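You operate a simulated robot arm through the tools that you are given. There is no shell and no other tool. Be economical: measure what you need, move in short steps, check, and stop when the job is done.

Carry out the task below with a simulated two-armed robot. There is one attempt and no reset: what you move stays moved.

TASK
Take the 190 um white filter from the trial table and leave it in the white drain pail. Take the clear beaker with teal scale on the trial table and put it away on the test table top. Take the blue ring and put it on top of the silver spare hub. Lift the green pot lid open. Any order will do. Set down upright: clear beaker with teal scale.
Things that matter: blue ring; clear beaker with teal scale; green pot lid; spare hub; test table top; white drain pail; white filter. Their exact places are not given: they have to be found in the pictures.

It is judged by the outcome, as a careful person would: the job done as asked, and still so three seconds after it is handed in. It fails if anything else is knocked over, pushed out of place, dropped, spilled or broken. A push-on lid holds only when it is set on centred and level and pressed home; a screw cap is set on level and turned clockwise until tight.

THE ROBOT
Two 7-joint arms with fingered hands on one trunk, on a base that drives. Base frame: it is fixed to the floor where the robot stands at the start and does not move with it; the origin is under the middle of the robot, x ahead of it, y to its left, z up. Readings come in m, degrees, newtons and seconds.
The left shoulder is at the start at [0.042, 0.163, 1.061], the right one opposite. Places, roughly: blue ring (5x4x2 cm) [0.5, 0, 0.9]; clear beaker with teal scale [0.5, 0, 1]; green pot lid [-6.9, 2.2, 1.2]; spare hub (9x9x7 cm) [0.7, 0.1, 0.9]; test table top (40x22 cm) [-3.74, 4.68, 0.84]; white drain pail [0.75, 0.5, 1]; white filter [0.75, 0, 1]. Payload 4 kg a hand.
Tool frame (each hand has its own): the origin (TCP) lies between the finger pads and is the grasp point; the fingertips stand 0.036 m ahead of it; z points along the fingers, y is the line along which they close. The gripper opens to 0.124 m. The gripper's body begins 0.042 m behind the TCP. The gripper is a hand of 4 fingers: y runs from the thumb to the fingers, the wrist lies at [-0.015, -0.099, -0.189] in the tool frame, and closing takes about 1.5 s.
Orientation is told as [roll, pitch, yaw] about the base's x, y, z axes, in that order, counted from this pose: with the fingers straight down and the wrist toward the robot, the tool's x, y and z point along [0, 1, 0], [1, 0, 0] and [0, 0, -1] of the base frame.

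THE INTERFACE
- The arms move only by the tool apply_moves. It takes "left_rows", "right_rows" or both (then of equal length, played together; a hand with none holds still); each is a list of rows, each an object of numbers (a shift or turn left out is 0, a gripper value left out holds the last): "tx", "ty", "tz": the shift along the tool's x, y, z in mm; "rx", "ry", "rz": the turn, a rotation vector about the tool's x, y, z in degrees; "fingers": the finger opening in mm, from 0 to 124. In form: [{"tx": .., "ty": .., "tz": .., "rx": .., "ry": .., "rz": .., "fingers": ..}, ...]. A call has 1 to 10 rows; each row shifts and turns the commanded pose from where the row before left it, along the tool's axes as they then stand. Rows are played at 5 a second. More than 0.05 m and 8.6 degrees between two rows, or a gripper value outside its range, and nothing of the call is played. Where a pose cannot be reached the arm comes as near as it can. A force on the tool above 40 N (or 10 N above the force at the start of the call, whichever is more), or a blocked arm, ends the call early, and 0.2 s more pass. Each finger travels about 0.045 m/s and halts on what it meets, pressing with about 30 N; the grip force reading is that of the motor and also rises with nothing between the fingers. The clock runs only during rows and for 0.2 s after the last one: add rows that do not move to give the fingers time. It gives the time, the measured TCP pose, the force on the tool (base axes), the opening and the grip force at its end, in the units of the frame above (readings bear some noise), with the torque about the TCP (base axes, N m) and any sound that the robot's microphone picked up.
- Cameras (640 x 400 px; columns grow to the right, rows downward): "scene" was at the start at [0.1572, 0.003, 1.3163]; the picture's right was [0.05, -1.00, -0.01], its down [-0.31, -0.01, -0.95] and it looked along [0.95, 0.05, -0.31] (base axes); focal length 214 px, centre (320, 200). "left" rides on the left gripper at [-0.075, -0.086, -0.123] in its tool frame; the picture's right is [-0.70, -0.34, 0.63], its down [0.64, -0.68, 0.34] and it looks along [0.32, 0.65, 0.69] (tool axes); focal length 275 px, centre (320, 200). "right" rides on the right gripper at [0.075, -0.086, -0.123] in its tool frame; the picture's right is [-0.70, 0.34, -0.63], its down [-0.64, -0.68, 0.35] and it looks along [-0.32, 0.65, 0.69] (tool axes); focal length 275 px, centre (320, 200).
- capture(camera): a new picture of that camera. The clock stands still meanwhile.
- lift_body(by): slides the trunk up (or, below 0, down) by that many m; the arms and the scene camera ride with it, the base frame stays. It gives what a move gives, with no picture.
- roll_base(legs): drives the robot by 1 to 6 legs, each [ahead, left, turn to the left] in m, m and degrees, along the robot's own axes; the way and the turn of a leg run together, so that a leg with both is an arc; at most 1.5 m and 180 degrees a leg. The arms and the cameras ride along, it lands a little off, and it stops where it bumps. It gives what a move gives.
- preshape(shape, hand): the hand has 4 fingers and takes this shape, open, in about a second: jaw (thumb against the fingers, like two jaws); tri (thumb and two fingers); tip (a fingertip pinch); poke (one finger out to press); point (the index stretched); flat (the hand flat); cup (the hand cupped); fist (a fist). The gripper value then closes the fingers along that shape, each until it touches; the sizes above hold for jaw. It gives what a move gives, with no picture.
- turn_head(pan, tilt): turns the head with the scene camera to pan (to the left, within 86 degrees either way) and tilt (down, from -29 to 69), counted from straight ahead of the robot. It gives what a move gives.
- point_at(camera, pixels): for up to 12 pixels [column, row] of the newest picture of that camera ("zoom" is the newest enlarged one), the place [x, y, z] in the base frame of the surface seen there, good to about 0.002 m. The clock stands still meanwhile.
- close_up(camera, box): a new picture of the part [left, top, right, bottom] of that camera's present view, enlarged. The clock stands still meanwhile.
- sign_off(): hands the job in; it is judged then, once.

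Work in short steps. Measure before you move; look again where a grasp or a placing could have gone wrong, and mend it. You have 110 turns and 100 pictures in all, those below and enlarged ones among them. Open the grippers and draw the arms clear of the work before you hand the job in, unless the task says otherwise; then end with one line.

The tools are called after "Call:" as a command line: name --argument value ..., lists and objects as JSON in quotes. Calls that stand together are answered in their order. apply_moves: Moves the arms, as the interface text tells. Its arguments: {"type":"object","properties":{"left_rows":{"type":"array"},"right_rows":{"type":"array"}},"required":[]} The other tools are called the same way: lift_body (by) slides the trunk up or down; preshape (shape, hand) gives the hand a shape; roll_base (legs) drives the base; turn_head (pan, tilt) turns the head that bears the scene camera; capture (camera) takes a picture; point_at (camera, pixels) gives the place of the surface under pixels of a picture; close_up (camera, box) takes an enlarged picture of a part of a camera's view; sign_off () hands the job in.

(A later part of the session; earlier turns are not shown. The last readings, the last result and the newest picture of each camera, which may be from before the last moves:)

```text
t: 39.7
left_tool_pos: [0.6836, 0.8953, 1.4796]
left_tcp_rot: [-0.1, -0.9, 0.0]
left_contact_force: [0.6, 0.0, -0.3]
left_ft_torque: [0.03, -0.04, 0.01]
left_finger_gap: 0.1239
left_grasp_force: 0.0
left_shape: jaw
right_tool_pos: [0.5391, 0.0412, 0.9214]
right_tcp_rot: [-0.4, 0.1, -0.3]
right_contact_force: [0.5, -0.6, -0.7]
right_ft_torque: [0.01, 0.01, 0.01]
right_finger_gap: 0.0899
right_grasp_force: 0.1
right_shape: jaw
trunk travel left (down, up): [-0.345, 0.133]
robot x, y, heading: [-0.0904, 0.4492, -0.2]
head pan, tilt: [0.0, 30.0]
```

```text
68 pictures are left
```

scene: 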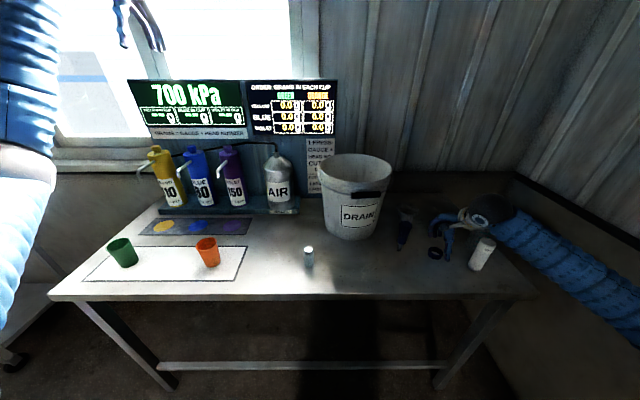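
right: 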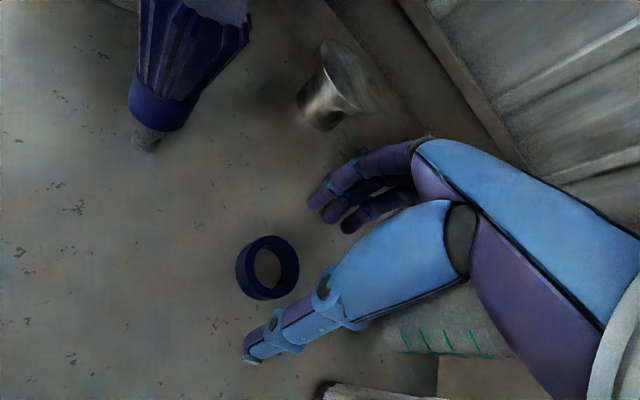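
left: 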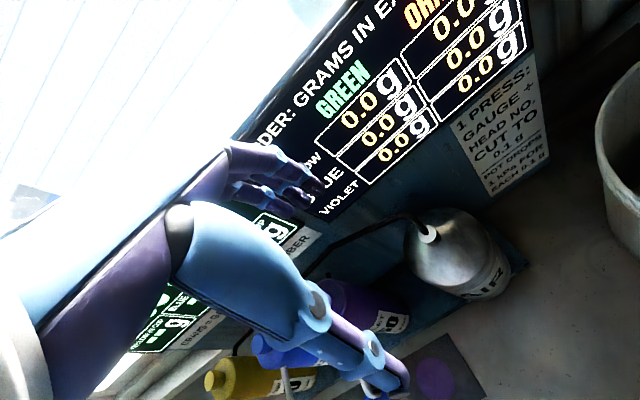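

The forearm seems to pass near the 125 filter at (482,255); I measure it closely.

Call:
close_up --camera "scene" --box '[380, 180, 580, 305]'

Call:
point_at --camera "scene" --pixels '[[482, 250], [488, 205], [505, 230], [520, 245], [550, 240], [600, 280], [500, 220], [447, 225]]'

```text
3.20 times, centred on (480, 242) of scene
```

zoom: 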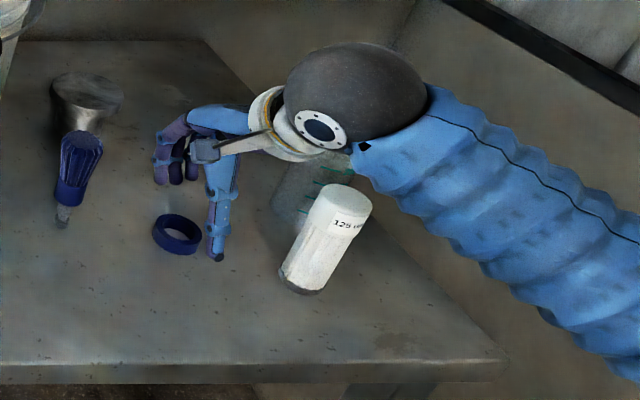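

```text
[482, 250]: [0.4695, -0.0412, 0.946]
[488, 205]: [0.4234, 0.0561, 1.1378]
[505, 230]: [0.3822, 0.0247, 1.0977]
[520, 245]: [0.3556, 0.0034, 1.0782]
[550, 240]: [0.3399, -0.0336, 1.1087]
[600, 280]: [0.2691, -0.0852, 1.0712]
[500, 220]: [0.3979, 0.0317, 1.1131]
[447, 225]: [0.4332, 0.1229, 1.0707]
```

I re-measure the ring and fingertip in the latest right picture.

Call:
point_at --camera "right" --pixels '[[240, 270], [296, 262], [262, 240], [275, 293], [250, 360], [316, 200], [347, 225], [267, 268]]'

```text
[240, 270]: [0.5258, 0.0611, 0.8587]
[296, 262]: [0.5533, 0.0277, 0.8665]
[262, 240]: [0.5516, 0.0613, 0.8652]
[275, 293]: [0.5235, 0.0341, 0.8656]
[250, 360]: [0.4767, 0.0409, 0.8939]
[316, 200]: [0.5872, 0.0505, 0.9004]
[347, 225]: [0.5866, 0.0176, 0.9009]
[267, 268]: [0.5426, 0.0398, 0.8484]
```

Ring centre ≈ (0.538,0.045). I nudge, descend to TCP 0.889, and close.

Call:
apply_moves --right_rows '[{"tx": 4, "ty": -1, "tz": 12}, {"tz": 12}, {"tz": 8}, {}]'

Call:
apply_moves --right_rows '[{"fingers": 30}, {}, {}, {}, {}, {}, {}]'

Call:
capture --camera "right"

```text
t: 40.7
left_tool_pos: [0.684, 0.8948, 1.4791]
left_tcp_rot: [0.0, -0.8, -0.2]
left_contact_force: [-0.5, -0.3, -0.5]
left_ft_torque: [0.02, 0.01, 0.05]
left_finger_gap: 0.124
left_grasp_force: 0.0
left_shape: jaw
right_tool_pos: [0.5367, 0.0451, 0.889]
right_tcp_rot: [-0.2, 0.2, -0.4]
right_contact_force: [-0.1, -0.6, -0.2]
right_ft_torque: [-0.04, 0.0, 0.0]
right_finger_gap: 0.0898
right_grasp_force: 0.0
right_shape: jaw
trunk travel left (down, up): [-0.345, 0.133]
robot x, y, heading: [-0.0901, 0.4492, -0.1]
head pan, tilt: [0.0, 30.0]
```

```text
t: 42.3
left_tool_pos: [0.685, 0.8948, 1.4807]
left_tcp_rot: [0.0, -0.9, 0.0]
left_contact_force: [-0.3, -0.2, -0.5]
left_ft_torque: [-0.01, 0.0, 0.02]
left_finger_gap: 0.1238
left_grasp_force: 0.1
left_shape: jaw
right_tool_pos: [0.5374, 0.0451, 0.8895]
right_tcp_rot: [-0.3, 0.2, -0.3]
right_contact_force: [-1.2, -0.1, 5.2]
right_ft_torque: [0.05, 0.0, 0.03]
right_finger_gap: 0.0399
right_grasp_force: 30.1
right_shape: jaw
trunk travel left (down, up): [-0.345, 0.133]
robot x, y, heading: [-0.0885, 0.4493, -0.1]
head pan, tilt: [0.0, 30.0]
```

```text
66 pictures are left
```

right: 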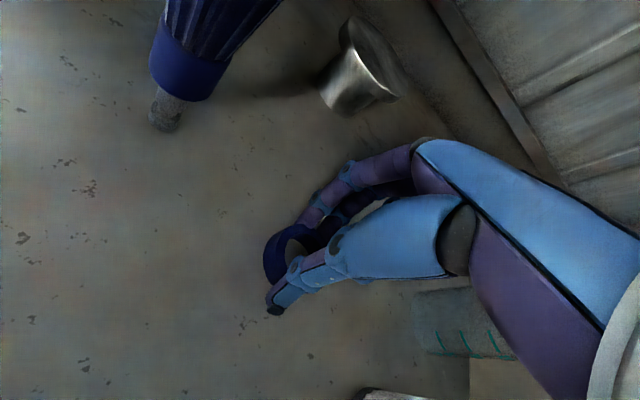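

Ring gripped (gap 40 mm). I lift to z≈1.09 and look.

Call:
apply_moves --right_rows '[{"tz": -15}, {"tz": -35}, {"tz": -40}, {"tz": -40}, {"tz": -40}, {"tz": -30}, {}]'

Call:
capture --camera "right"

Call:
close_up --camera "scene" --box '[380, 180, 540, 280]'

```text
t: 43.9
left_tool_pos: [0.6845, 0.8942, 1.481]
left_tcp_rot: [-0.1, -0.9, -0.2]
left_contact_force: [-0.4, 0.0, 0.0]
left_ft_torque: [0.03, 0.02, -0.01]
left_finger_gap: 0.1237
left_grasp_force: 0.1
left_shape: jaw
right_tool_pos: [0.5375, 0.0458, 1.0887]
right_tcp_rot: [-0.4, 0.2, -0.3]
right_contact_force: [0.8, -0.1, -1.0]
right_ft_torque: [-0.02, -0.01, 0.0]
right_finger_gap: 0.0393
right_grasp_force: 30.0
right_shape: jaw
trunk travel left (down, up): [-0.345, 0.133]
robot x, y, heading: [-0.0919, 0.4475, -0.2]
head pan, tilt: [0.0, 30.0]
```

```text
65 pictures are left
```

right: 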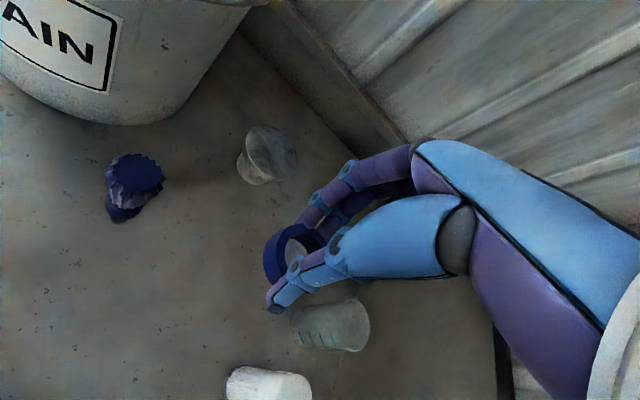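

```text
4.00 times, centred on (460, 230) of scene
```

zoom: 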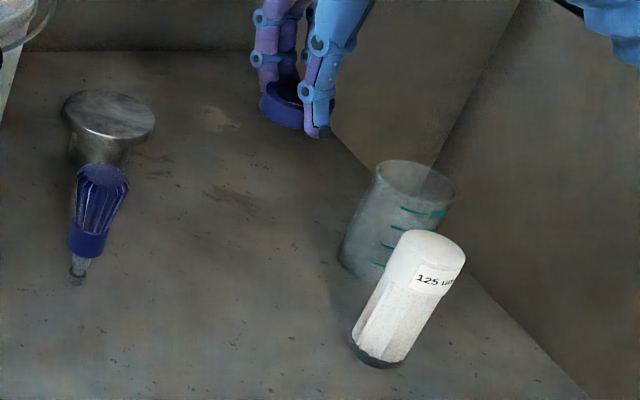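

I measure the hub top in both views and the ring in hand for offset and tilt.

Call:
point_at --camera "zoom" --pixels '[[110, 95], [110, 130], [65, 112], [153, 112], [110, 112], [107, 180], [415, 167], [408, 196], [378, 170], [455, 185], [430, 240]]'

Call:
point_at --camera "right" --pixels '[[267, 250], [270, 240], [285, 228], [295, 250], [318, 240], [275, 280], [275, 150], [265, 128], [298, 165], [246, 140], [280, 182]]'

Call:
close_up --camera "right" --box '[220, 110, 380, 330]'

```text
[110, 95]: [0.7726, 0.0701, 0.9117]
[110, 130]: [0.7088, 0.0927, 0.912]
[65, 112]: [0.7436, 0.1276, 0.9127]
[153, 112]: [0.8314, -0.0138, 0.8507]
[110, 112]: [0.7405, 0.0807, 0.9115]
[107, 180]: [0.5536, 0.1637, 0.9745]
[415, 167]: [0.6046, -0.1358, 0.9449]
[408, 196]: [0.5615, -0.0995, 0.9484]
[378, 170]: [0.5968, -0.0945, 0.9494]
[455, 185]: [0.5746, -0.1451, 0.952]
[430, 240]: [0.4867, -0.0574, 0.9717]
```

```text
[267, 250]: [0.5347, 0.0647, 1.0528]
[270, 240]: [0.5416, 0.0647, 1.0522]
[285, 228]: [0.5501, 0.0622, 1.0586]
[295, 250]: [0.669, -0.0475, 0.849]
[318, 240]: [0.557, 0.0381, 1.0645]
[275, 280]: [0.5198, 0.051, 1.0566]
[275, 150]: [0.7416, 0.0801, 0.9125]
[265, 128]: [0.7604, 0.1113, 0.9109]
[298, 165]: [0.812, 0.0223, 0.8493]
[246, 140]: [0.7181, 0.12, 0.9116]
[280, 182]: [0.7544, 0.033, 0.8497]
```

```text
1.82 times, centred on (300, 220) of right
```

zoom: 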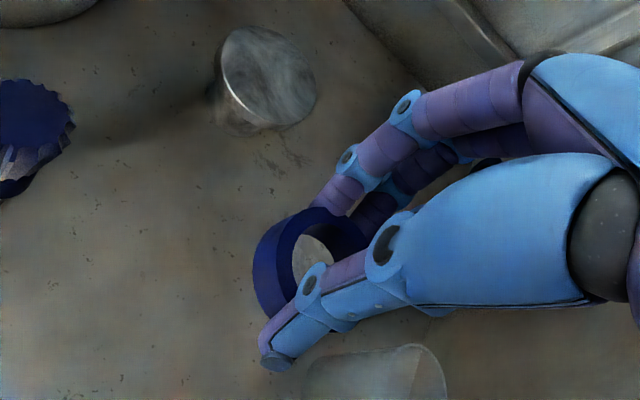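

Hub top centre ≈ (0.742,0.082,0.912). I move the ring above it, then lower to TCP z≈0.97 to check.

Call:
apply_moves --right_rows '[{"ty": 41, "tx": 7}, {"ty": 41, "tx": 7}, {"ty": 41, "tx": 7}, {"ty": 41, "tx": 8}, {"ty": 41, "tx": 8}, {"tz": 40}, {"tz": 40}, {"tz": 30}, {}]'

Call:
capture --camera "right"

Call:
close_up --camera "scene" --box '[360, 160, 520, 260]'

```text
t: 45.9
left_tool_pos: [0.6834, 0.8952, 1.481]
left_tcp_rot: [-0.1, -1.0, 0.0]
left_contact_force: [0.8, -0.9, 1.4]
left_ft_torque: [0.01, -0.03, 0.01]
left_finger_gap: 0.1236
left_grasp_force: 0.1
left_shape: jaw
right_tool_pos: [0.7429, 0.0823, 0.9782]
right_tcp_rot: [-0.3, 0.2, -0.3]
right_contact_force: [-0.6, 0.2, -0.1]
right_ft_torque: [-0.05, 0.04, -0.06]
right_finger_gap: 0.0394
right_grasp_force: 30.0
right_shape: jaw
trunk travel left (down, up): [-0.345, 0.133]
robot x, y, heading: [-0.0907, 0.4505, -0.2]
head pan, tilt: [0.0, 30.0]
```

```text
62 pictures are left
```

right: 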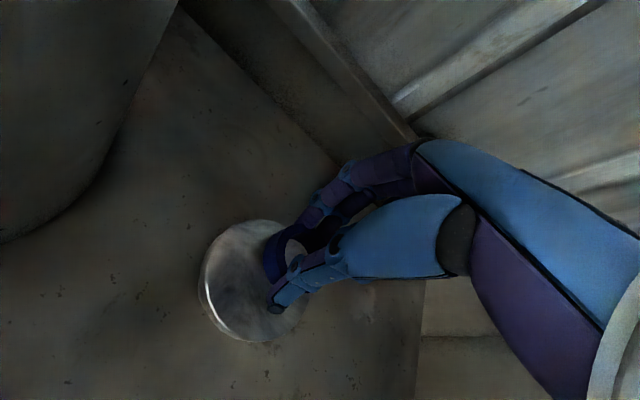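

```text
4.00 times, centred on (440, 210) of scene
```

zoom: 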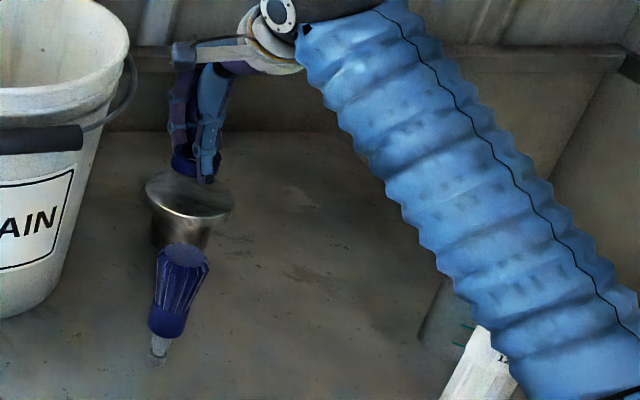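

Aligned over the hub. I check the forearm's height over the beaker and 125 filter before lowering the last 27 mm.

Call:
point_at --camera "zoom" --pixels '[[350, 110], [430, 230], [475, 300], [520, 370], [600, 380], [480, 200], [470, 340]]'

Call:
point_at --camera "right" --pixels '[[270, 245], [278, 232], [300, 250], [270, 280], [205, 280], [255, 340], [250, 222]]'

```text
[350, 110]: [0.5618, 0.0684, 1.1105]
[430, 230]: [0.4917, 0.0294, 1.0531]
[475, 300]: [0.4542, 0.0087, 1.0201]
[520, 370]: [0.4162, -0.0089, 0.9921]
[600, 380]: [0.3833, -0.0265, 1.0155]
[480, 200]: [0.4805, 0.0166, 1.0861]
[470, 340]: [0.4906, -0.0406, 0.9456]
```

```text
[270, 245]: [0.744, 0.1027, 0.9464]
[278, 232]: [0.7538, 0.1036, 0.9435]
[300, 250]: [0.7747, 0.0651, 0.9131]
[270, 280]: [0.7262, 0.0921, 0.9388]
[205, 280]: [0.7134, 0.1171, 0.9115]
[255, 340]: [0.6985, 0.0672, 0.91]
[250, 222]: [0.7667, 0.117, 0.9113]
```

The forearm underside is too close above the 125 filter. I raise, shift the base left/ahead, and return from the new stance.

Call:
apply_moves --right_rows '[{"tz": -40}, {"tz": -40}, {"tz": -40}, {}]'

Call:
roll_base --legs '[[0.06, 0.13, 0]]'

```text
t: 46.9
left_tool_pos: [0.6845, 0.8949, 1.4813]
left_tcp_rot: [-0.1, -0.9, -0.2]
left_contact_force: [0.2, -0.1, 0.0]
left_ft_torque: [0.02, 0.02, 0.0]
left_finger_gap: 0.124
left_grasp_force: 0.1
left_shape: jaw
right_tool_pos: [0.7422, 0.0817, 1.0985]
right_tcp_rot: [-0.3, 0.4, -0.3]
right_contact_force: [0.5, -0.8, 0.1]
right_ft_torque: [-0.01, -0.01, 0.02]
right_finger_gap: 0.0393
right_grasp_force: 29.9
right_shape: jaw
trunk travel left (down, up): [-0.345, 0.133]
robot x, y, heading: [-0.0903, 0.4466, 0.0]
head pan, tilt: [0.0, 30.0]
```

```text
t: 48.3
left_tool_pos: [0.7444, 1.0326, 1.4804]
left_tcp_rot: [-0.2, -0.9, -0.1]
left_contact_force: [-0.4, 0.1, -1.2]
left_ft_torque: [-0.01, 0.01, 0.01]
left_finger_gap: 0.1238
left_grasp_force: 0.1
left_shape: jaw
right_tool_pos: [0.805, 0.2195, 1.0985]
right_tcp_rot: [-0.4, 0.3, -0.2]
right_contact_force: [0.1, -0.4, -0.5]
right_ft_torque: [-0.02, 0.0, -0.05]
right_finger_gap: 0.039
right_grasp_force: 29.9
right_shape: jaw
trunk travel left (down, up): [-0.345, 0.133]
robot x, y, heading: [-0.0315, 0.5879, -0.1]
head pan, tilt: [0.0, 30.0]
```

That brought the hand close to the pail rim; I check that it isn't touching before moving.

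Call:
capture --camera "right"

Call:
capture --camera "scene"

```text
60 pictures are left
```

right: 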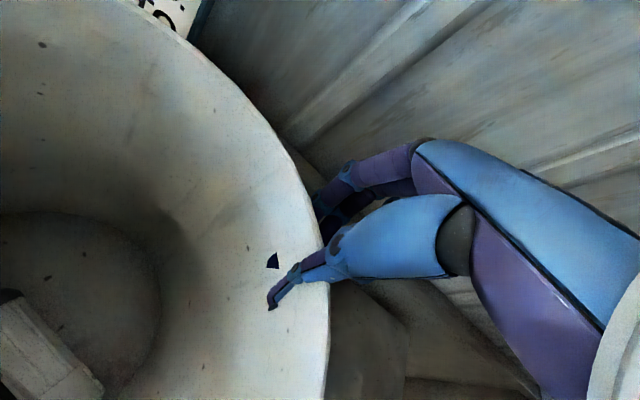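

```text
59 pictures are left
```

scene: 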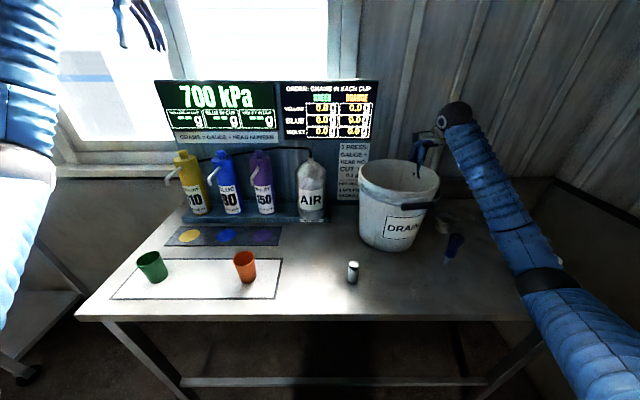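

The fingers straddle the rim. I raise straight up gently.

Call:
apply_moves --right_rows '[{"tz": -10}, {"tz": -20}, {"tz": -30}, {"tz": -30}, {"tz": -40}, {"tz": -30}, {}]'

Call:
capture --camera "right"

Call:
capture --camera "scene"

```text
t: 49.9
left_tool_pos: [0.7449, 1.0298, 1.4801]
left_tcp_rot: [0.0, -0.7, 0.0]
left_contact_force: [-0.2, -0.1, -0.3]
left_ft_torque: [-0.03, 0.04, 0.05]
left_finger_gap: 0.1236
left_grasp_force: 0.1
left_shape: jaw
right_tool_pos: [0.8067, 0.2177, 1.2593]
right_tcp_rot: [-0.3, 0.2, -0.2]
right_contact_force: [-0.9, -0.1, -0.2]
right_ft_torque: [-0.02, -0.02, -0.03]
right_finger_gap: 0.0393
right_grasp_force: 30.2
right_shape: jaw
trunk travel left (down, up): [-0.345, 0.133]
robot x, y, heading: [-0.0304, 0.5898, -0.0]
head pan, tilt: [0.0, 30.0]
```

```text
58 pictures are left
```

right: 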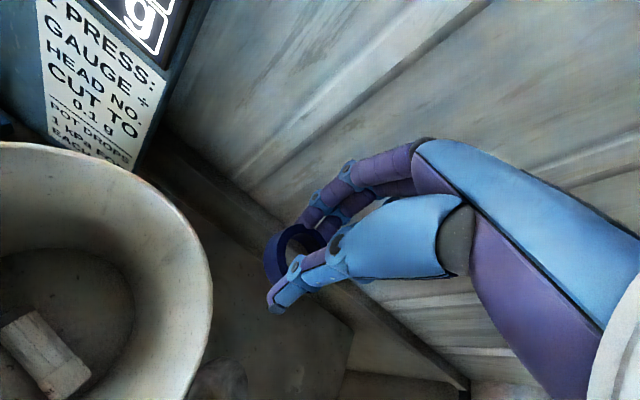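

```text
57 pictures are left
```

scene: 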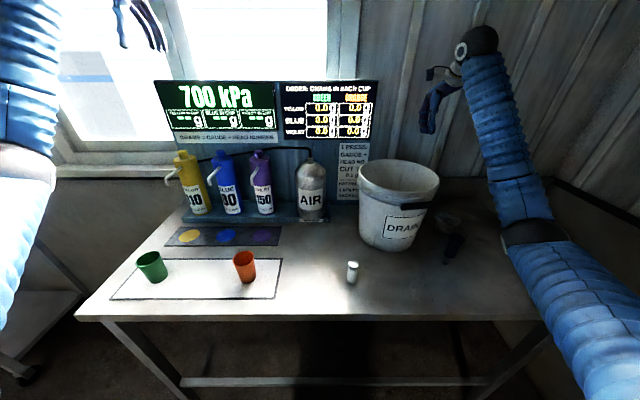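

Ring still held and pail stands. I check whether the pail moved.

Call:
point_at --camera "scene" --pixels '[[362, 175], [437, 172], [398, 162], [400, 200], [393, 230], [400, 250]]'

Call:
point_at --camera "right" --pixels '[[210, 290], [180, 200], [100, 152], [190, 380], [120, 330], [60, 250]]'

```text
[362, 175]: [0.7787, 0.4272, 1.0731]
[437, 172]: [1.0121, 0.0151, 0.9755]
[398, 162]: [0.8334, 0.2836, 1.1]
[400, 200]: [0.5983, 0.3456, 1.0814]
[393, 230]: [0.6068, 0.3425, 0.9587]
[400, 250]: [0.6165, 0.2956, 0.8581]
```

```text
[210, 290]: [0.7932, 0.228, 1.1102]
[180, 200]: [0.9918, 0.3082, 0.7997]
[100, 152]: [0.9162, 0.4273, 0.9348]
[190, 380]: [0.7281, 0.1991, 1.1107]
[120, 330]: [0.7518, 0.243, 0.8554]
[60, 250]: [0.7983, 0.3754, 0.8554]
```

Pail essentially unmoved. I move over the hub and down to TCP z≈0.985.

Call:
apply_moves --right_rows '[{"tx": -34, "ty": -16}, {"tx": -34, "ty": -16}, {"tx": -34, "ty": -16}, {"tx": -34, "ty": -16}, {"tz": 45}, {"tz": 45}, {"tz": 45}, {"tz": 45}, {"tz": 40}, {"tz": 40}]'

Call:
capture --camera "right"

Call:
close_up --camera "scene" --box '[400, 170, 600, 295]'

```text
t: 52.1
left_tool_pos: [0.7451, 1.0303, 1.4795]
left_tcp_rot: [-0.1, -0.9, 0.0]
left_contact_force: [0.3, 0.1, 0.3]
left_ft_torque: [-0.01, 0.02, 0.02]
left_finger_gap: 0.1237
left_grasp_force: 0.0
left_shape: jaw
right_tool_pos: [0.7386, 0.0842, 0.9974]
right_tcp_rot: [-0.3, 0.2, -0.2]
right_contact_force: [0.2, 0.2, -1.1]
right_ft_torque: [0.0, 0.0, 0.0]
right_finger_gap: 0.0392
right_grasp_force: 30.0
right_shape: jaw
trunk travel left (down, up): [-0.345, 0.133]
robot x, y, heading: [-0.0341, 0.5865, -0.2]
head pan, tilt: [0.0, 30.0]
```

```text
56 pictures are left
```

right: 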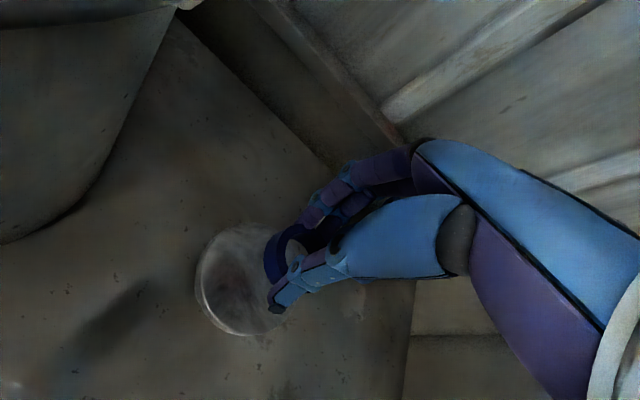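

```text
3.20 times, centred on (500, 232) of scene
```

zoom: 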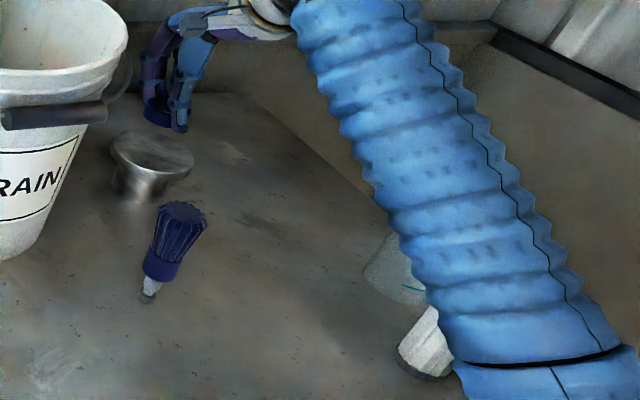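

Call:
point_at --camera "zoom" --pixels '[[445, 330], [410, 240], [500, 340], [380, 180], [590, 330], [430, 340], [540, 375]]'

```text
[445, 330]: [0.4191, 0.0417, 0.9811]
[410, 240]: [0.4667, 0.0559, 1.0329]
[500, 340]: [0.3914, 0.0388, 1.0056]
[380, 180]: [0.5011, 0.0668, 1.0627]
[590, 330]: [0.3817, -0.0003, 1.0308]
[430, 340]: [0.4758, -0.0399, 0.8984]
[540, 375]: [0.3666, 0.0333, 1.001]
```

Still tight beside the 125 filter. I lift the trunk (straighter arm, higher elbow) and yaw the hand 20° so the forearm swings left, then come down again.

Call:
lift_body --by 0.13

Call:
apply_moves --right_rows '[{"rz": 7}, {"rz": 7}, {"rz": 6}, {"tz": 35}, {"tz": 35}, {"tz": 30}, {"tz": 25}, {}]'

Call:
close_up --camera "scene" --box '[380, 200, 600, 337]'

Call:
point_at --camera "zoom" --pixels '[[445, 330], [410, 240], [500, 340], [380, 180], [350, 150], [430, 340], [540, 375]]'

```text
t: 53.6
left_tool_pos: [0.7445, 1.0315, 1.6116]
left_tcp_rot: [-0.1, -0.9, 0.0]
left_contact_force: [-0.3, -1.0, 0.0]
left_ft_torque: [-0.02, 0.01, -0.04]
left_finger_gap: 0.1238
left_grasp_force: 0.1
left_shape: jaw
right_tool_pos: [0.7393, 0.0824, 1.1296]
right_tcp_rot: [-0.3, 0.3, -0.1]
right_contact_force: [-0.6, 0.6, 0.1]
right_ft_torque: [0.01, -0.03, -0.01]
right_finger_gap: 0.0389
right_grasp_force: 30.3
right_shape: jaw
trunk travel left (down, up): [-0.475, 0.003]
robot x, y, heading: [-0.0308, 0.5859, -0.3]
head pan, tilt: [0.0, 30.0]
```

```text
t: 55.4
left_tool_pos: [0.7435, 1.0311, 1.6103]
left_tcp_rot: [-0.1, -0.9, 0.0]
left_contact_force: [0.2, -0.6, -0.4]
left_ft_torque: [0.0, 0.01, 0.03]
left_finger_gap: 0.1236
left_grasp_force: 0.1
left_shape: jaw
right_tool_pos: [0.7388, 0.0833, 1.0045]
right_tcp_rot: [-0.3, 0.0, -20.3]
right_contact_force: [1.2, 0.3, 0.9]
right_ft_torque: [0.0, 0.0, 0.01]
right_finger_gap: 0.0391
right_grasp_force: 30.6
right_shape: jaw
trunk travel left (down, up): [-0.475, 0.003]
robot x, y, heading: [-0.0324, 0.5829, -0.3]
head pan, tilt: [0.0, 30.0]
```

```text
2.91 times, centred on (490, 268) of scene
```

zoom: 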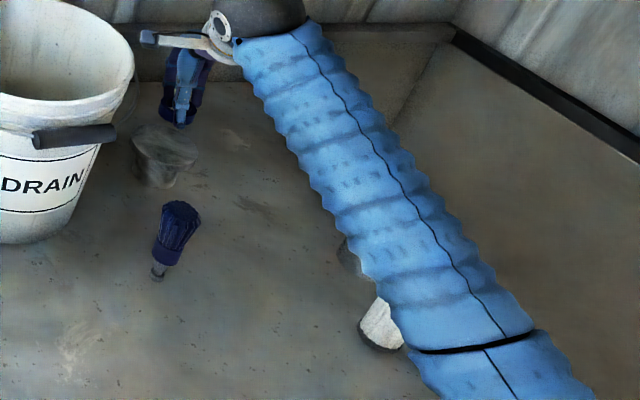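

```text
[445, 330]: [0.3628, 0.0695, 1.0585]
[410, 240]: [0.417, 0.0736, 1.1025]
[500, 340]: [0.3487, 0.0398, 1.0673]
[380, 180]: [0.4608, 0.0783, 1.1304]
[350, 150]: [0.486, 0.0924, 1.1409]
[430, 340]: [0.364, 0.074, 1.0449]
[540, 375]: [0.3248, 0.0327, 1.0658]
```

Clearance is much better now (~6 cm). I lower to TCP 0.953.

Call:
apply_moves --right_rows '[{"tz": 20, "ty": 3}, {"tz": 15}, {"tz": 10}, {"tz": 6}, {}]'

Call:
capture --camera "right"

Call:
close_up --camera "scene" --box '[400, 200, 480, 250]'

```text
t: 56.6
left_tool_pos: [0.7452, 1.0306, 1.6104]
left_tcp_rot: [-0.2, -0.9, 0.0]
left_contact_force: [1.1, 0.3, 0.3]
left_ft_torque: [0.01, -0.01, 0.0]
left_finger_gap: 0.1239
left_grasp_force: 0.0
left_shape: jaw
right_tool_pos: [0.7413, 0.0798, 0.9542]
right_tcp_rot: [-0.3, 0.0, -20.1]
right_contact_force: [0.2, -0.8, -1.8]
right_ft_torque: [0.03, 0.03, 0.0]
right_finger_gap: 0.0389
right_grasp_force: 30.5
right_shape: jaw
trunk travel left (down, up): [-0.475, 0.003]
robot x, y, heading: [-0.0293, 0.5873, -0.2]
head pan, tilt: [0.0, 30.0]
```

```text
53 pictures are left
```

right: 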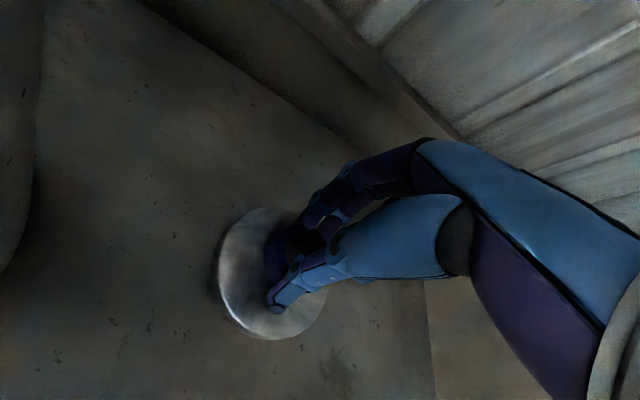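

```text
8.00 times, centred on (440, 225) of scene
```

zoom: 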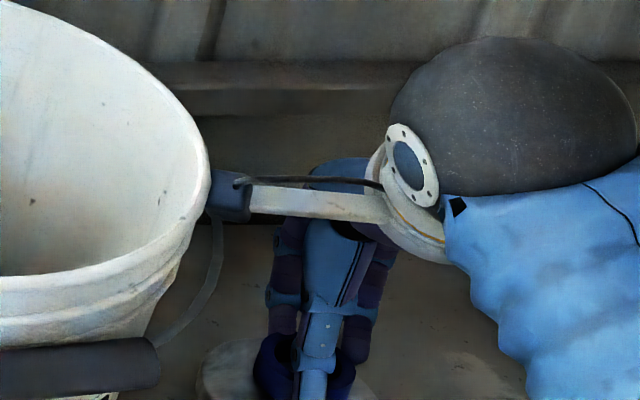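

No contact yet; I lower 3 mm more and open partly.

Call:
apply_moves --right_rows '[{"tz": 3}, {}]'

Call:
apply_moves --right_rows '[{"fingers": 75}, {}, {}, {}, {}]'

Call:
apply_moves --right_rows '[{"tz": -20}, {"tz": -30}, {"tz": -40}, {"tz": -40}, {"tz": -40}, {"tz": -30}, {}]'

Call:
capture --camera "right"

Call:
close_up --camera "scene" --box '[370, 180, 530, 330]'

```text
t: 57.2
left_tool_pos: [0.7461, 1.0323, 1.6084]
left_tcp_rot: [-0.1, -0.9, 0.1]
left_contact_force: [0.2, 0.3, 0.1]
left_ft_torque: [0.0, 0.02, -0.02]
left_finger_gap: 0.1241
left_grasp_force: 0.0
left_shape: jaw
right_tool_pos: [0.7406, 0.0798, 0.9524]
right_tcp_rot: [-0.4, 0.1, -20.2]
right_contact_force: [1.0, 0.6, 3.5]
right_ft_torque: [-0.03, -0.08, 0.02]
right_finger_gap: 0.0392
right_grasp_force: 30.1
right_shape: jaw
trunk travel left (down, up): [-0.475, 0.003]
robot x, y, heading: [-0.0334, 0.5882, -0.1]
head pan, tilt: [0.0, 30.0]
```

```text
t: 58.4
left_tool_pos: [0.7431, 1.0321, 1.6101]
left_tcp_rot: [-0.1, -0.9, 0.0]
left_contact_force: [-0.2, 0.0, 0.3]
left_ft_torque: [0.02, 0.03, 0.01]
left_finger_gap: 0.1236
left_grasp_force: 0.0
left_shape: jaw
right_tool_pos: [0.7405, 0.0809, 0.9505]
right_tcp_rot: [-0.4, 0.0, -20.2]
right_contact_force: [0.4, 0.1, 0.2]
right_ft_torque: [0.03, 0.01, 0.0]
right_finger_gap: 0.0747
right_grasp_force: 0.1
right_shape: jaw
trunk travel left (down, up): [-0.475, 0.003]
robot x, y, heading: [-0.0284, 0.5848, -0.2]
head pan, tilt: [0.0, 30.0]
```

```text
t: 60.0
left_tool_pos: [0.744, 1.0309, 1.6096]
left_tcp_rot: [-0.1, -0.9, 0.1]
left_contact_force: [0.7, -0.8, 0.8]
left_ft_torque: [0.01, 0.0, -0.02]
left_finger_gap: 0.1237
left_grasp_force: 0.0
left_shape: jaw
right_tool_pos: [0.7454, 0.0809, 1.1516]
right_tcp_rot: [-0.3, 0.1, -20.2]
right_contact_force: [0.3, 0.3, 1.0]
right_ft_torque: [0.01, 0.0, 0.0]
right_finger_gap: 0.0744
right_grasp_force: 0.1
right_shape: jaw
trunk travel left (down, up): [-0.475, 0.003]
robot x, y, heading: [-0.0309, 0.5842, 0.0]
head pan, tilt: [0.0, 30.0]
```

```text
51 pictures are left
```

right: 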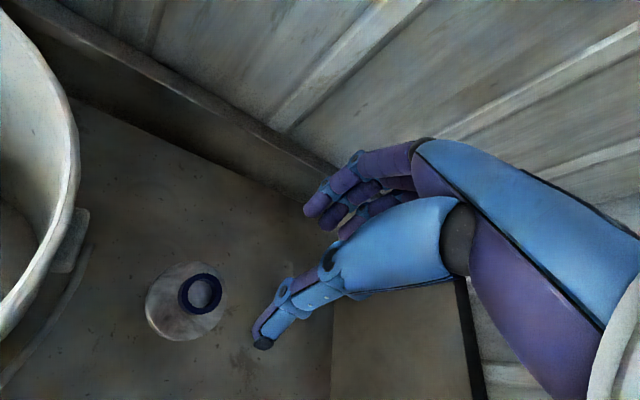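

```text
2.67 times, centred on (450, 255) of scene
```

zoom: 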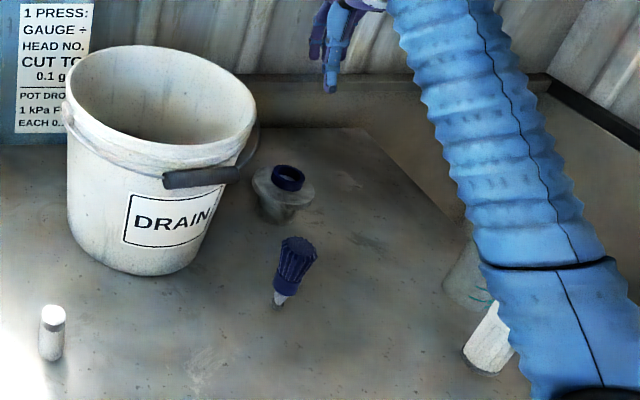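

The ring rests on the hub; I measure how centred it is.

Call:
point_at --camera "right" --pixels '[[180, 295], [219, 290], [200, 275], [203, 312], [147, 305], [175, 340], [185, 263], [165, 285], [190, 330], [225, 285]]'

```text
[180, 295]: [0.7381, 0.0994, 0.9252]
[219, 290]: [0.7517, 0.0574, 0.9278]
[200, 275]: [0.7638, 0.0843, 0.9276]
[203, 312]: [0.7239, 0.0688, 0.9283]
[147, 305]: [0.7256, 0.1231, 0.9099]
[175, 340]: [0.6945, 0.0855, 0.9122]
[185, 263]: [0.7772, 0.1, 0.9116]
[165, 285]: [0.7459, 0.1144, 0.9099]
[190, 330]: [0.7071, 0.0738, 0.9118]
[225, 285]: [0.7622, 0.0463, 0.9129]
```

Ring is centred within ~5 mm and level. Next the beaker (centre ≈ 0.584,-0.119): I raise the right hand, square its yaw, and drive the base right.

Call:
apply_moves --right_rows '[{"tz": -40}, {"tz": -40}, {"tz": -40}, {"tz": -30, "rz": -7}, {"rz": -7, "tx": 10}, {"rz": -6, "tx": 20}, {"tx": 40}, {"tx": 40}, {"tx": 40, "fingers": 124}, {}]'

Call:
roll_base --legs '[[-0.03, -0.46, 0]]'

Call:
capture --camera "scene"

```text
t: 62.2
left_tool_pos: [0.7441, 1.0302, 1.6113]
left_tcp_rot: [-0.1, -0.9, 0.0]
left_contact_force: [0.0, -0.7, -0.4]
left_ft_torque: [0.02, 0.04, -0.01]
left_finger_gap: 0.1235
left_grasp_force: 0.2
left_shape: jaw
right_tool_pos: [0.7493, 0.2319, 1.3002]
right_tcp_rot: [-0.2, 0.3, -0.3]
right_contact_force: [0.7, 0.2, -0.4]
right_ft_torque: [0.03, -0.01, -0.02]
right_finger_gap: 0.1234
right_grasp_force: 0.1
right_shape: jaw
trunk travel left (down, up): [-0.475, 0.003]
robot x, y, heading: [-0.0307, 0.5852, -0.1]
head pan, tilt: [0.0, 30.0]
```

```text
t: 65.0
left_tool_pos: [0.7148, 0.5793, 1.6101]
left_tcp_rot: [0.0, -0.9, -0.2]
left_contact_force: [0.8, 1.0, 0.7]
left_ft_torque: [0.04, -0.03, 0.02]
left_finger_gap: 0.1237
left_grasp_force: 0.0
left_shape: jaw
right_tool_pos: [0.715, -0.2202, 1.3003]
right_tcp_rot: [-0.4, 0.2, -0.4]
right_contact_force: [0.9, 0.0, -0.5]
right_ft_torque: [-0.01, -0.03, 0.02]
right_finger_gap: 0.1239
right_grasp_force: 0.0
right_shape: jaw
trunk travel left (down, up): [-0.475, 0.003]
robot x, y, heading: [-0.0655, 0.1336, -0.4]
head pan, tilt: [0.0, 30.0]
```

```text
49 pictures are left
```

scene: 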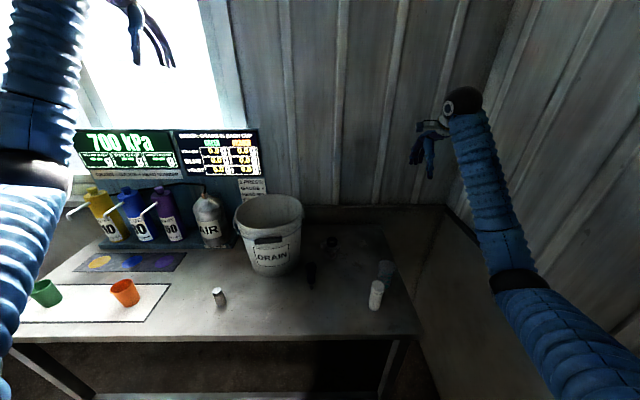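

I move above the beaker and look with the hand camera.

Call:
apply_moves --right_rows '[{"tx": 25, "ty": -33}, {"tx": 25, "ty": -33}, {"tx": 25, "ty": -33}, {"tx": 25, "ty": -32}, {"tz": 40}, {"tz": 40}, {"tz": 40}, {"tz": 40}, {"tz": 20}, {}]'

Call:
capture --camera "right"

Call:
close_up --camera "scene" --box '[320, 200, 520, 340]'

```text
t: 67.2
left_tool_pos: [0.7155, 0.5783, 1.6105]
left_tcp_rot: [-0.1, -0.9, -0.2]
left_contact_force: [0.5, 0.0, 0.3]
left_ft_torque: [-0.04, 0.01, 0.0]
left_finger_gap: 0.1239
left_grasp_force: 0.1
left_shape: jaw
right_tool_pos: [0.5849, -0.12, 1.1201]
right_tcp_rot: [-0.3, 0.2, -0.4]
right_contact_force: [0.0, -1.1, 0.6]
right_ft_torque: [-0.03, -0.01, -0.01]
right_finger_gap: 0.1238
right_grasp_force: 0.1
right_shape: jaw
trunk travel left (down, up): [-0.475, 0.003]
robot x, y, heading: [-0.0637, 0.1372, -0.2]
head pan, tilt: [0.0, 30.0]
```

```text
48 pictures are left
```

right: 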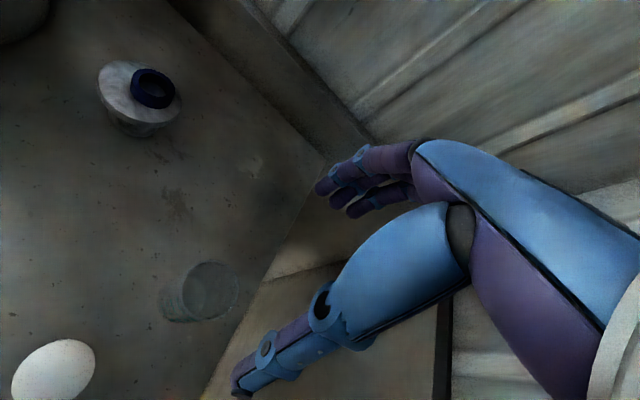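

```text
2.86 times, centred on (420, 270) of scene
```

zoom: 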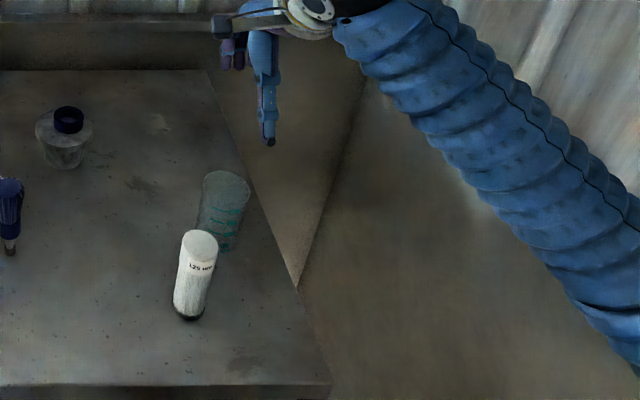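

Call:
point_at --camera "right" --pixels '[[182, 300], [238, 290], [208, 262], [205, 318], [165, 310], [215, 275]]'

Call:
point_at --camera "zoom" --pixels '[[205, 175], [250, 190], [225, 170], [222, 205], [225, 250], [205, 220], [245, 215], [400, 110], [500, 230]]'

```text
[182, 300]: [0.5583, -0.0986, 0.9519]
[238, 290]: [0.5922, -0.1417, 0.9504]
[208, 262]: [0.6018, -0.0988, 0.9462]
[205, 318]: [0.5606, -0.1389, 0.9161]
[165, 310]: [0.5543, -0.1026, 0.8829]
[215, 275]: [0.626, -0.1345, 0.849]
```

```text
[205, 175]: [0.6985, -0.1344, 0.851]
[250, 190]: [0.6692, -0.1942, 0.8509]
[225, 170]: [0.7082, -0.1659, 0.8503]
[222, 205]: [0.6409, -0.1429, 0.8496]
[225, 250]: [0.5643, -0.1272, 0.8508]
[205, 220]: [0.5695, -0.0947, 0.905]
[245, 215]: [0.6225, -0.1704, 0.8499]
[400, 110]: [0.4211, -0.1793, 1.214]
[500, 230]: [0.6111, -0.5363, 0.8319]
```

Beaker axis ≈ (0.578,-0.119), rim 0.951, dia ≈0.06. I lower to TCP z 0.92 around it.

Call:
apply_moves --right_rows '[{"tz": 40, "ty": -6}, {"tz": 40}, {"tz": 40}, {"tz": 40}, {"tz": 25}, {"tz": 15}, {}]'

Call:
capture --camera "right"

Call:
close_up --camera "scene" --box '[320, 220, 480, 340]'

```text
t: 68.8
left_tool_pos: [0.7152, 0.5787, 1.6114]
left_tcp_rot: [0.0, -0.9, -0.3]
left_contact_force: [-0.2, 0.4, 0.2]
left_ft_torque: [-0.03, 0.01, -0.03]
left_finger_gap: 0.1235
left_grasp_force: 0.0
left_shape: jaw
right_tool_pos: [0.5767, -0.1225, 0.9196]
right_tcp_rot: [-0.3, 0.2, -0.3]
right_contact_force: [0.9, 0.6, 0.2]
right_ft_torque: [0.0, -0.03, 0.02]
right_finger_gap: 0.1238
right_grasp_force: 0.1
right_shape: jaw
trunk travel left (down, up): [-0.475, 0.003]
robot x, y, heading: [-0.0618, 0.1344, -0.3]
head pan, tilt: [0.0, 30.0]
```

```text
46 pictures are left
```

right: 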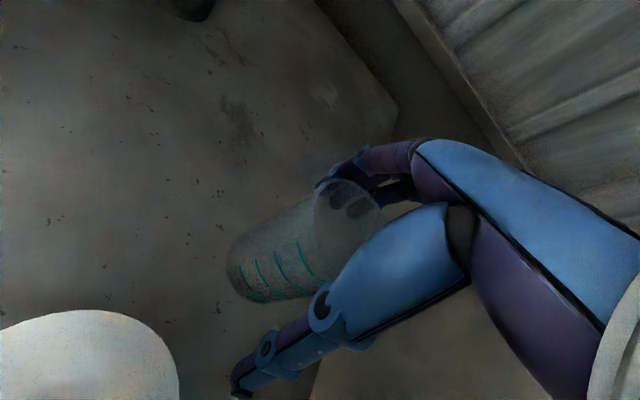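

```text
3.33 times, centred on (400, 280) of scene
```

zoom: 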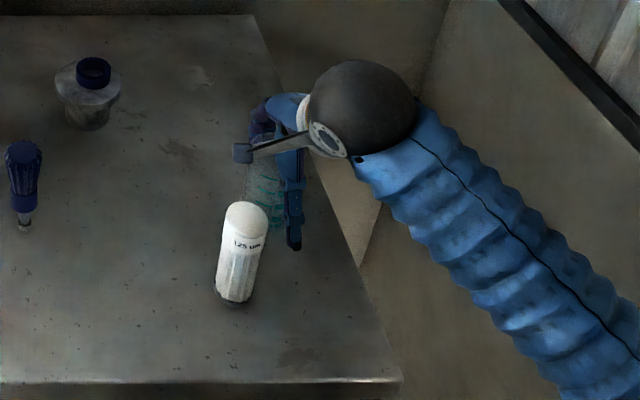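

Beaker sits between thumb and fingers. I nudge 3 mm left and close.

Call:
apply_moves --right_rows '[{"tx": 3, "fingers": 45}, {}, {}, {}, {}, {}, {}]'

Call:
capture --camera "right"

```text
t: 70.4
left_tool_pos: [0.7149, 0.5786, 1.6111]
left_tcp_rot: [-0.1, -0.9, -0.3]
left_contact_force: [0.0, 0.7, 0.1]
left_ft_torque: [-0.01, 0.01, 0.02]
left_finger_gap: 0.124
left_grasp_force: 0.0
left_shape: jaw
right_tool_pos: [0.5772, -0.1184, 0.9207]
right_tcp_rot: [-0.2, 0.3, -0.3]
right_contact_force: [0.1, -0.3, 2.8]
right_ft_torque: [0.0, -0.05, 0.01]
right_finger_gap: 0.0606
right_grasp_force: 30.1
right_shape: jaw
trunk travel left (down, up): [-0.475, 0.003]
robot x, y, heading: [-0.0628, 0.1371, -0.3]
head pan, tilt: [0.0, 30.0]
```

```text
44 pictures are left
```

right: 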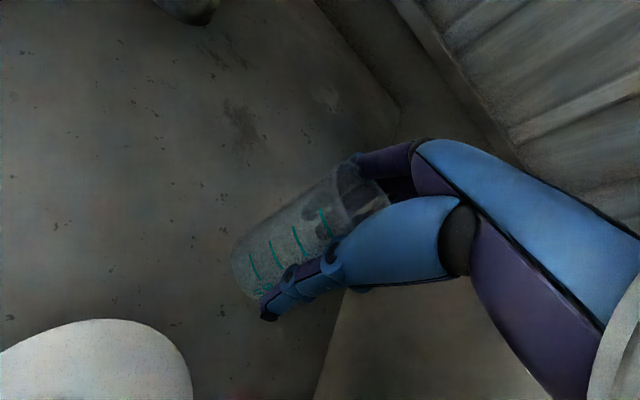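

Gripped (61 mm). I lift straight up 0.3 m.

Call:
apply_moves --right_rows '[{"tz": -10}, {"tz": -25}, {"tz": -35}, {"tz": -35}, {"tz": -35}, {"tz": -40}, {"tz": -40}, {"tz": -40}, {"tz": -40}, {}]'

Call:
turn_head --pan 80 --tilt 20

Call:
capture --camera "scene"

Call:
capture --camera "right"

```text
t: 72.6
left_tool_pos: [0.7138, 0.579, 1.6105]
left_tcp_rot: [-0.2, -1.0, -0.2]
left_contact_force: [-0.3, -1.1, 0.5]
left_ft_torque: [0.0, -0.03, 0.05]
left_finger_gap: 0.1238
left_grasp_force: 0.1
left_shape: jaw
right_tool_pos: [0.5794, -0.1145, 1.2203]
right_tcp_rot: [-0.3, 0.3, -0.3]
right_contact_force: [0.4, 0.4, -1.5]
right_ft_torque: [-0.04, 0.04, 0.06]
right_finger_gap: 0.0603
right_grasp_force: 30.2
right_shape: jaw
trunk travel left (down, up): [-0.475, 0.003]
robot x, y, heading: [-0.0659, 0.1356, -0.3]
head pan, tilt: [0.0, 30.0]
```

```text
t: 74.1
left_tool_pos: [0.7151, 0.5787, 1.6107]
left_tcp_rot: [-0.1, -0.9, -0.2]
left_contact_force: [-0.7, 0.5, 0.4]
left_ft_torque: [0.0, 0.0, 0.04]
left_finger_gap: 0.124
left_grasp_force: 0.2
left_shape: jaw
right_tool_pos: [0.5785, -0.1151, 1.2211]
right_tcp_rot: [-0.3, 0.1, -0.4]
right_contact_force: [-0.6, -0.3, -1.2]
right_ft_torque: [-0.01, 0.04, -0.01]
right_finger_gap: 0.0606
right_grasp_force: 30.3
right_shape: jaw
trunk travel left (down, up): [-0.475, 0.003]
robot x, y, heading: [-0.064, 0.1383, -0.4]
head pan, tilt: [80.0, 20.0]
```

```text
43 pictures are left
```

scene: 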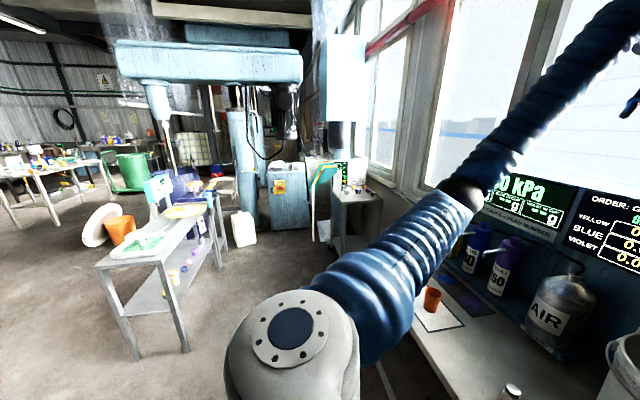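

```text
42 pictures are left
```

right: 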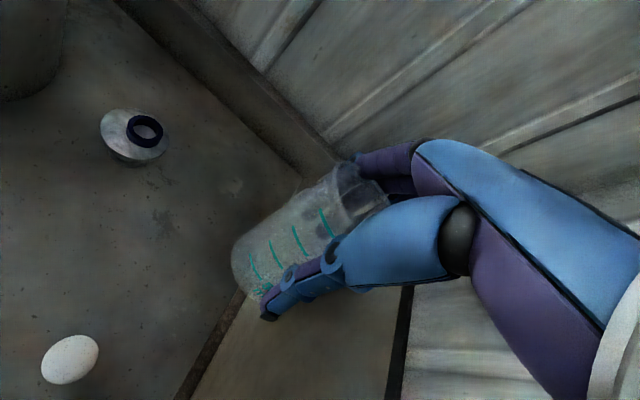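

Beaker held. I back away from the table, turn left 90° and look around.

Call:
roll_base --legs '[[-0.8, 0, 0]]'

Call:
turn_head --pan 86 --tilt 15

Call:
capture --camera "scene"

```text
t: 75.9
left_tool_pos: [0.5941, 0.6012, 1.6068]
left_tcp_rot: [-0.2, -0.6, 0.7]
left_contact_force: [1.2, 0.7, -1.5]
left_ft_torque: [-0.01, 0.05, -0.03]
left_finger_gap: 0.1239
left_grasp_force: 0.0
left_shape: jaw
right_tool_pos: [0.4683, -0.0961, 1.2186]
right_tcp_rot: [-0.4, 0.4, 0.5]
right_contact_force: [1.4, 0.6, -1.0]
right_ft_torque: [-0.02, 0.08, 0.0]
right_finger_gap: 0.0604
right_grasp_force: 29.8
right_shape: jaw
trunk travel left (down, up): [-0.475, 0.003]
robot x, y, heading: [-0.1822, 0.1418, 0.6]
head pan, tilt: [80.0, 20.0]
stopped in leg 1: the robot was blocked; the commanded pose is now the measured one
```

```text
t: 76.6
left_tool_pos: [0.5932, 0.6004, 1.6074]
left_tcp_rot: [-0.2, -0.7, 0.8]
left_contact_force: [1.4, -0.6, -0.7]
left_ft_torque: [-0.01, 0.04, -0.04]
left_finger_gap: 0.1242
left_grasp_force: 0.1
left_shape: jaw
right_tool_pos: [0.4678, -0.0973, 1.2183]
right_tcp_rot: [-0.4, 0.4, 0.6]
right_contact_force: [-0.3, -0.4, -1.2]
right_ft_torque: [-0.01, 0.02, -0.03]
right_finger_gap: 0.0602
right_grasp_force: 30.0
right_shape: jaw
trunk travel left (down, up): [-0.475, 0.003]
robot x, y, heading: [-0.1789, 0.1436, 0.7]
head pan, tilt: [85.9, 15.0]
```

```text
41 pictures are left
```

scene: 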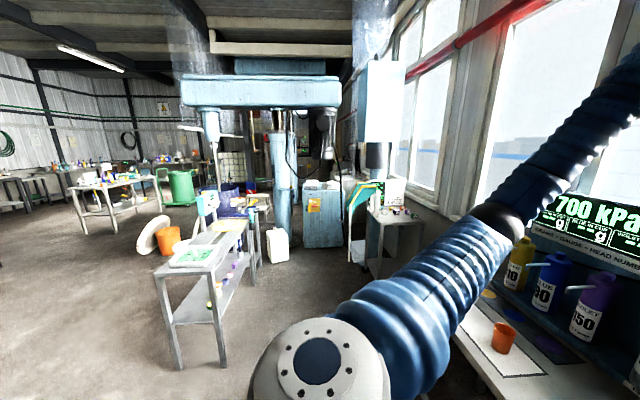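

Something behind blocks. I measure the surroundings on the left to plan a path.

Call:
point_at --camera "scene" --pixels '[[225, 365], [180, 366], [165, 270], [245, 268], [190, 225], [280, 255], [335, 245], [385, 278], [110, 232], [155, 250], [60, 300], [180, 200]]'

Call:
point_at --camera "scene" --pixels '[[275, 170], [260, 262], [300, 220], [120, 180], [95, 190], [345, 260], [410, 215], [180, 175], [250, 200], [30, 205], [150, 160], [100, 350]]'

```text
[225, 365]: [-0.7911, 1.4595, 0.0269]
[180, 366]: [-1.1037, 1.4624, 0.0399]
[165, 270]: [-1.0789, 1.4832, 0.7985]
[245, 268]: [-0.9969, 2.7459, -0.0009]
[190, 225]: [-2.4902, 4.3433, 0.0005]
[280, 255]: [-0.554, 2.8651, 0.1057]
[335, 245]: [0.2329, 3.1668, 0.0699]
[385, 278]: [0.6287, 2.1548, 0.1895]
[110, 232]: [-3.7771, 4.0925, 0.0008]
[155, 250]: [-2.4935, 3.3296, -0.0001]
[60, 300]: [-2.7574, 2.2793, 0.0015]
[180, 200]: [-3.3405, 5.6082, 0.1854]
```

```text
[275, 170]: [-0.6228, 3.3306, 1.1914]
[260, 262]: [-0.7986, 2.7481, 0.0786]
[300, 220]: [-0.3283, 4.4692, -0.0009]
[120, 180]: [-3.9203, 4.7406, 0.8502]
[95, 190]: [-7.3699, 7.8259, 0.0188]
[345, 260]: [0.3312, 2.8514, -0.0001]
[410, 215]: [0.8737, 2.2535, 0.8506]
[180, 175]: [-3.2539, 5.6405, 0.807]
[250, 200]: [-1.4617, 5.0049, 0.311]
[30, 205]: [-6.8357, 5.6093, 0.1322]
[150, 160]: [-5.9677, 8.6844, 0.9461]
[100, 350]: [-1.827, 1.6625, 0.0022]
```

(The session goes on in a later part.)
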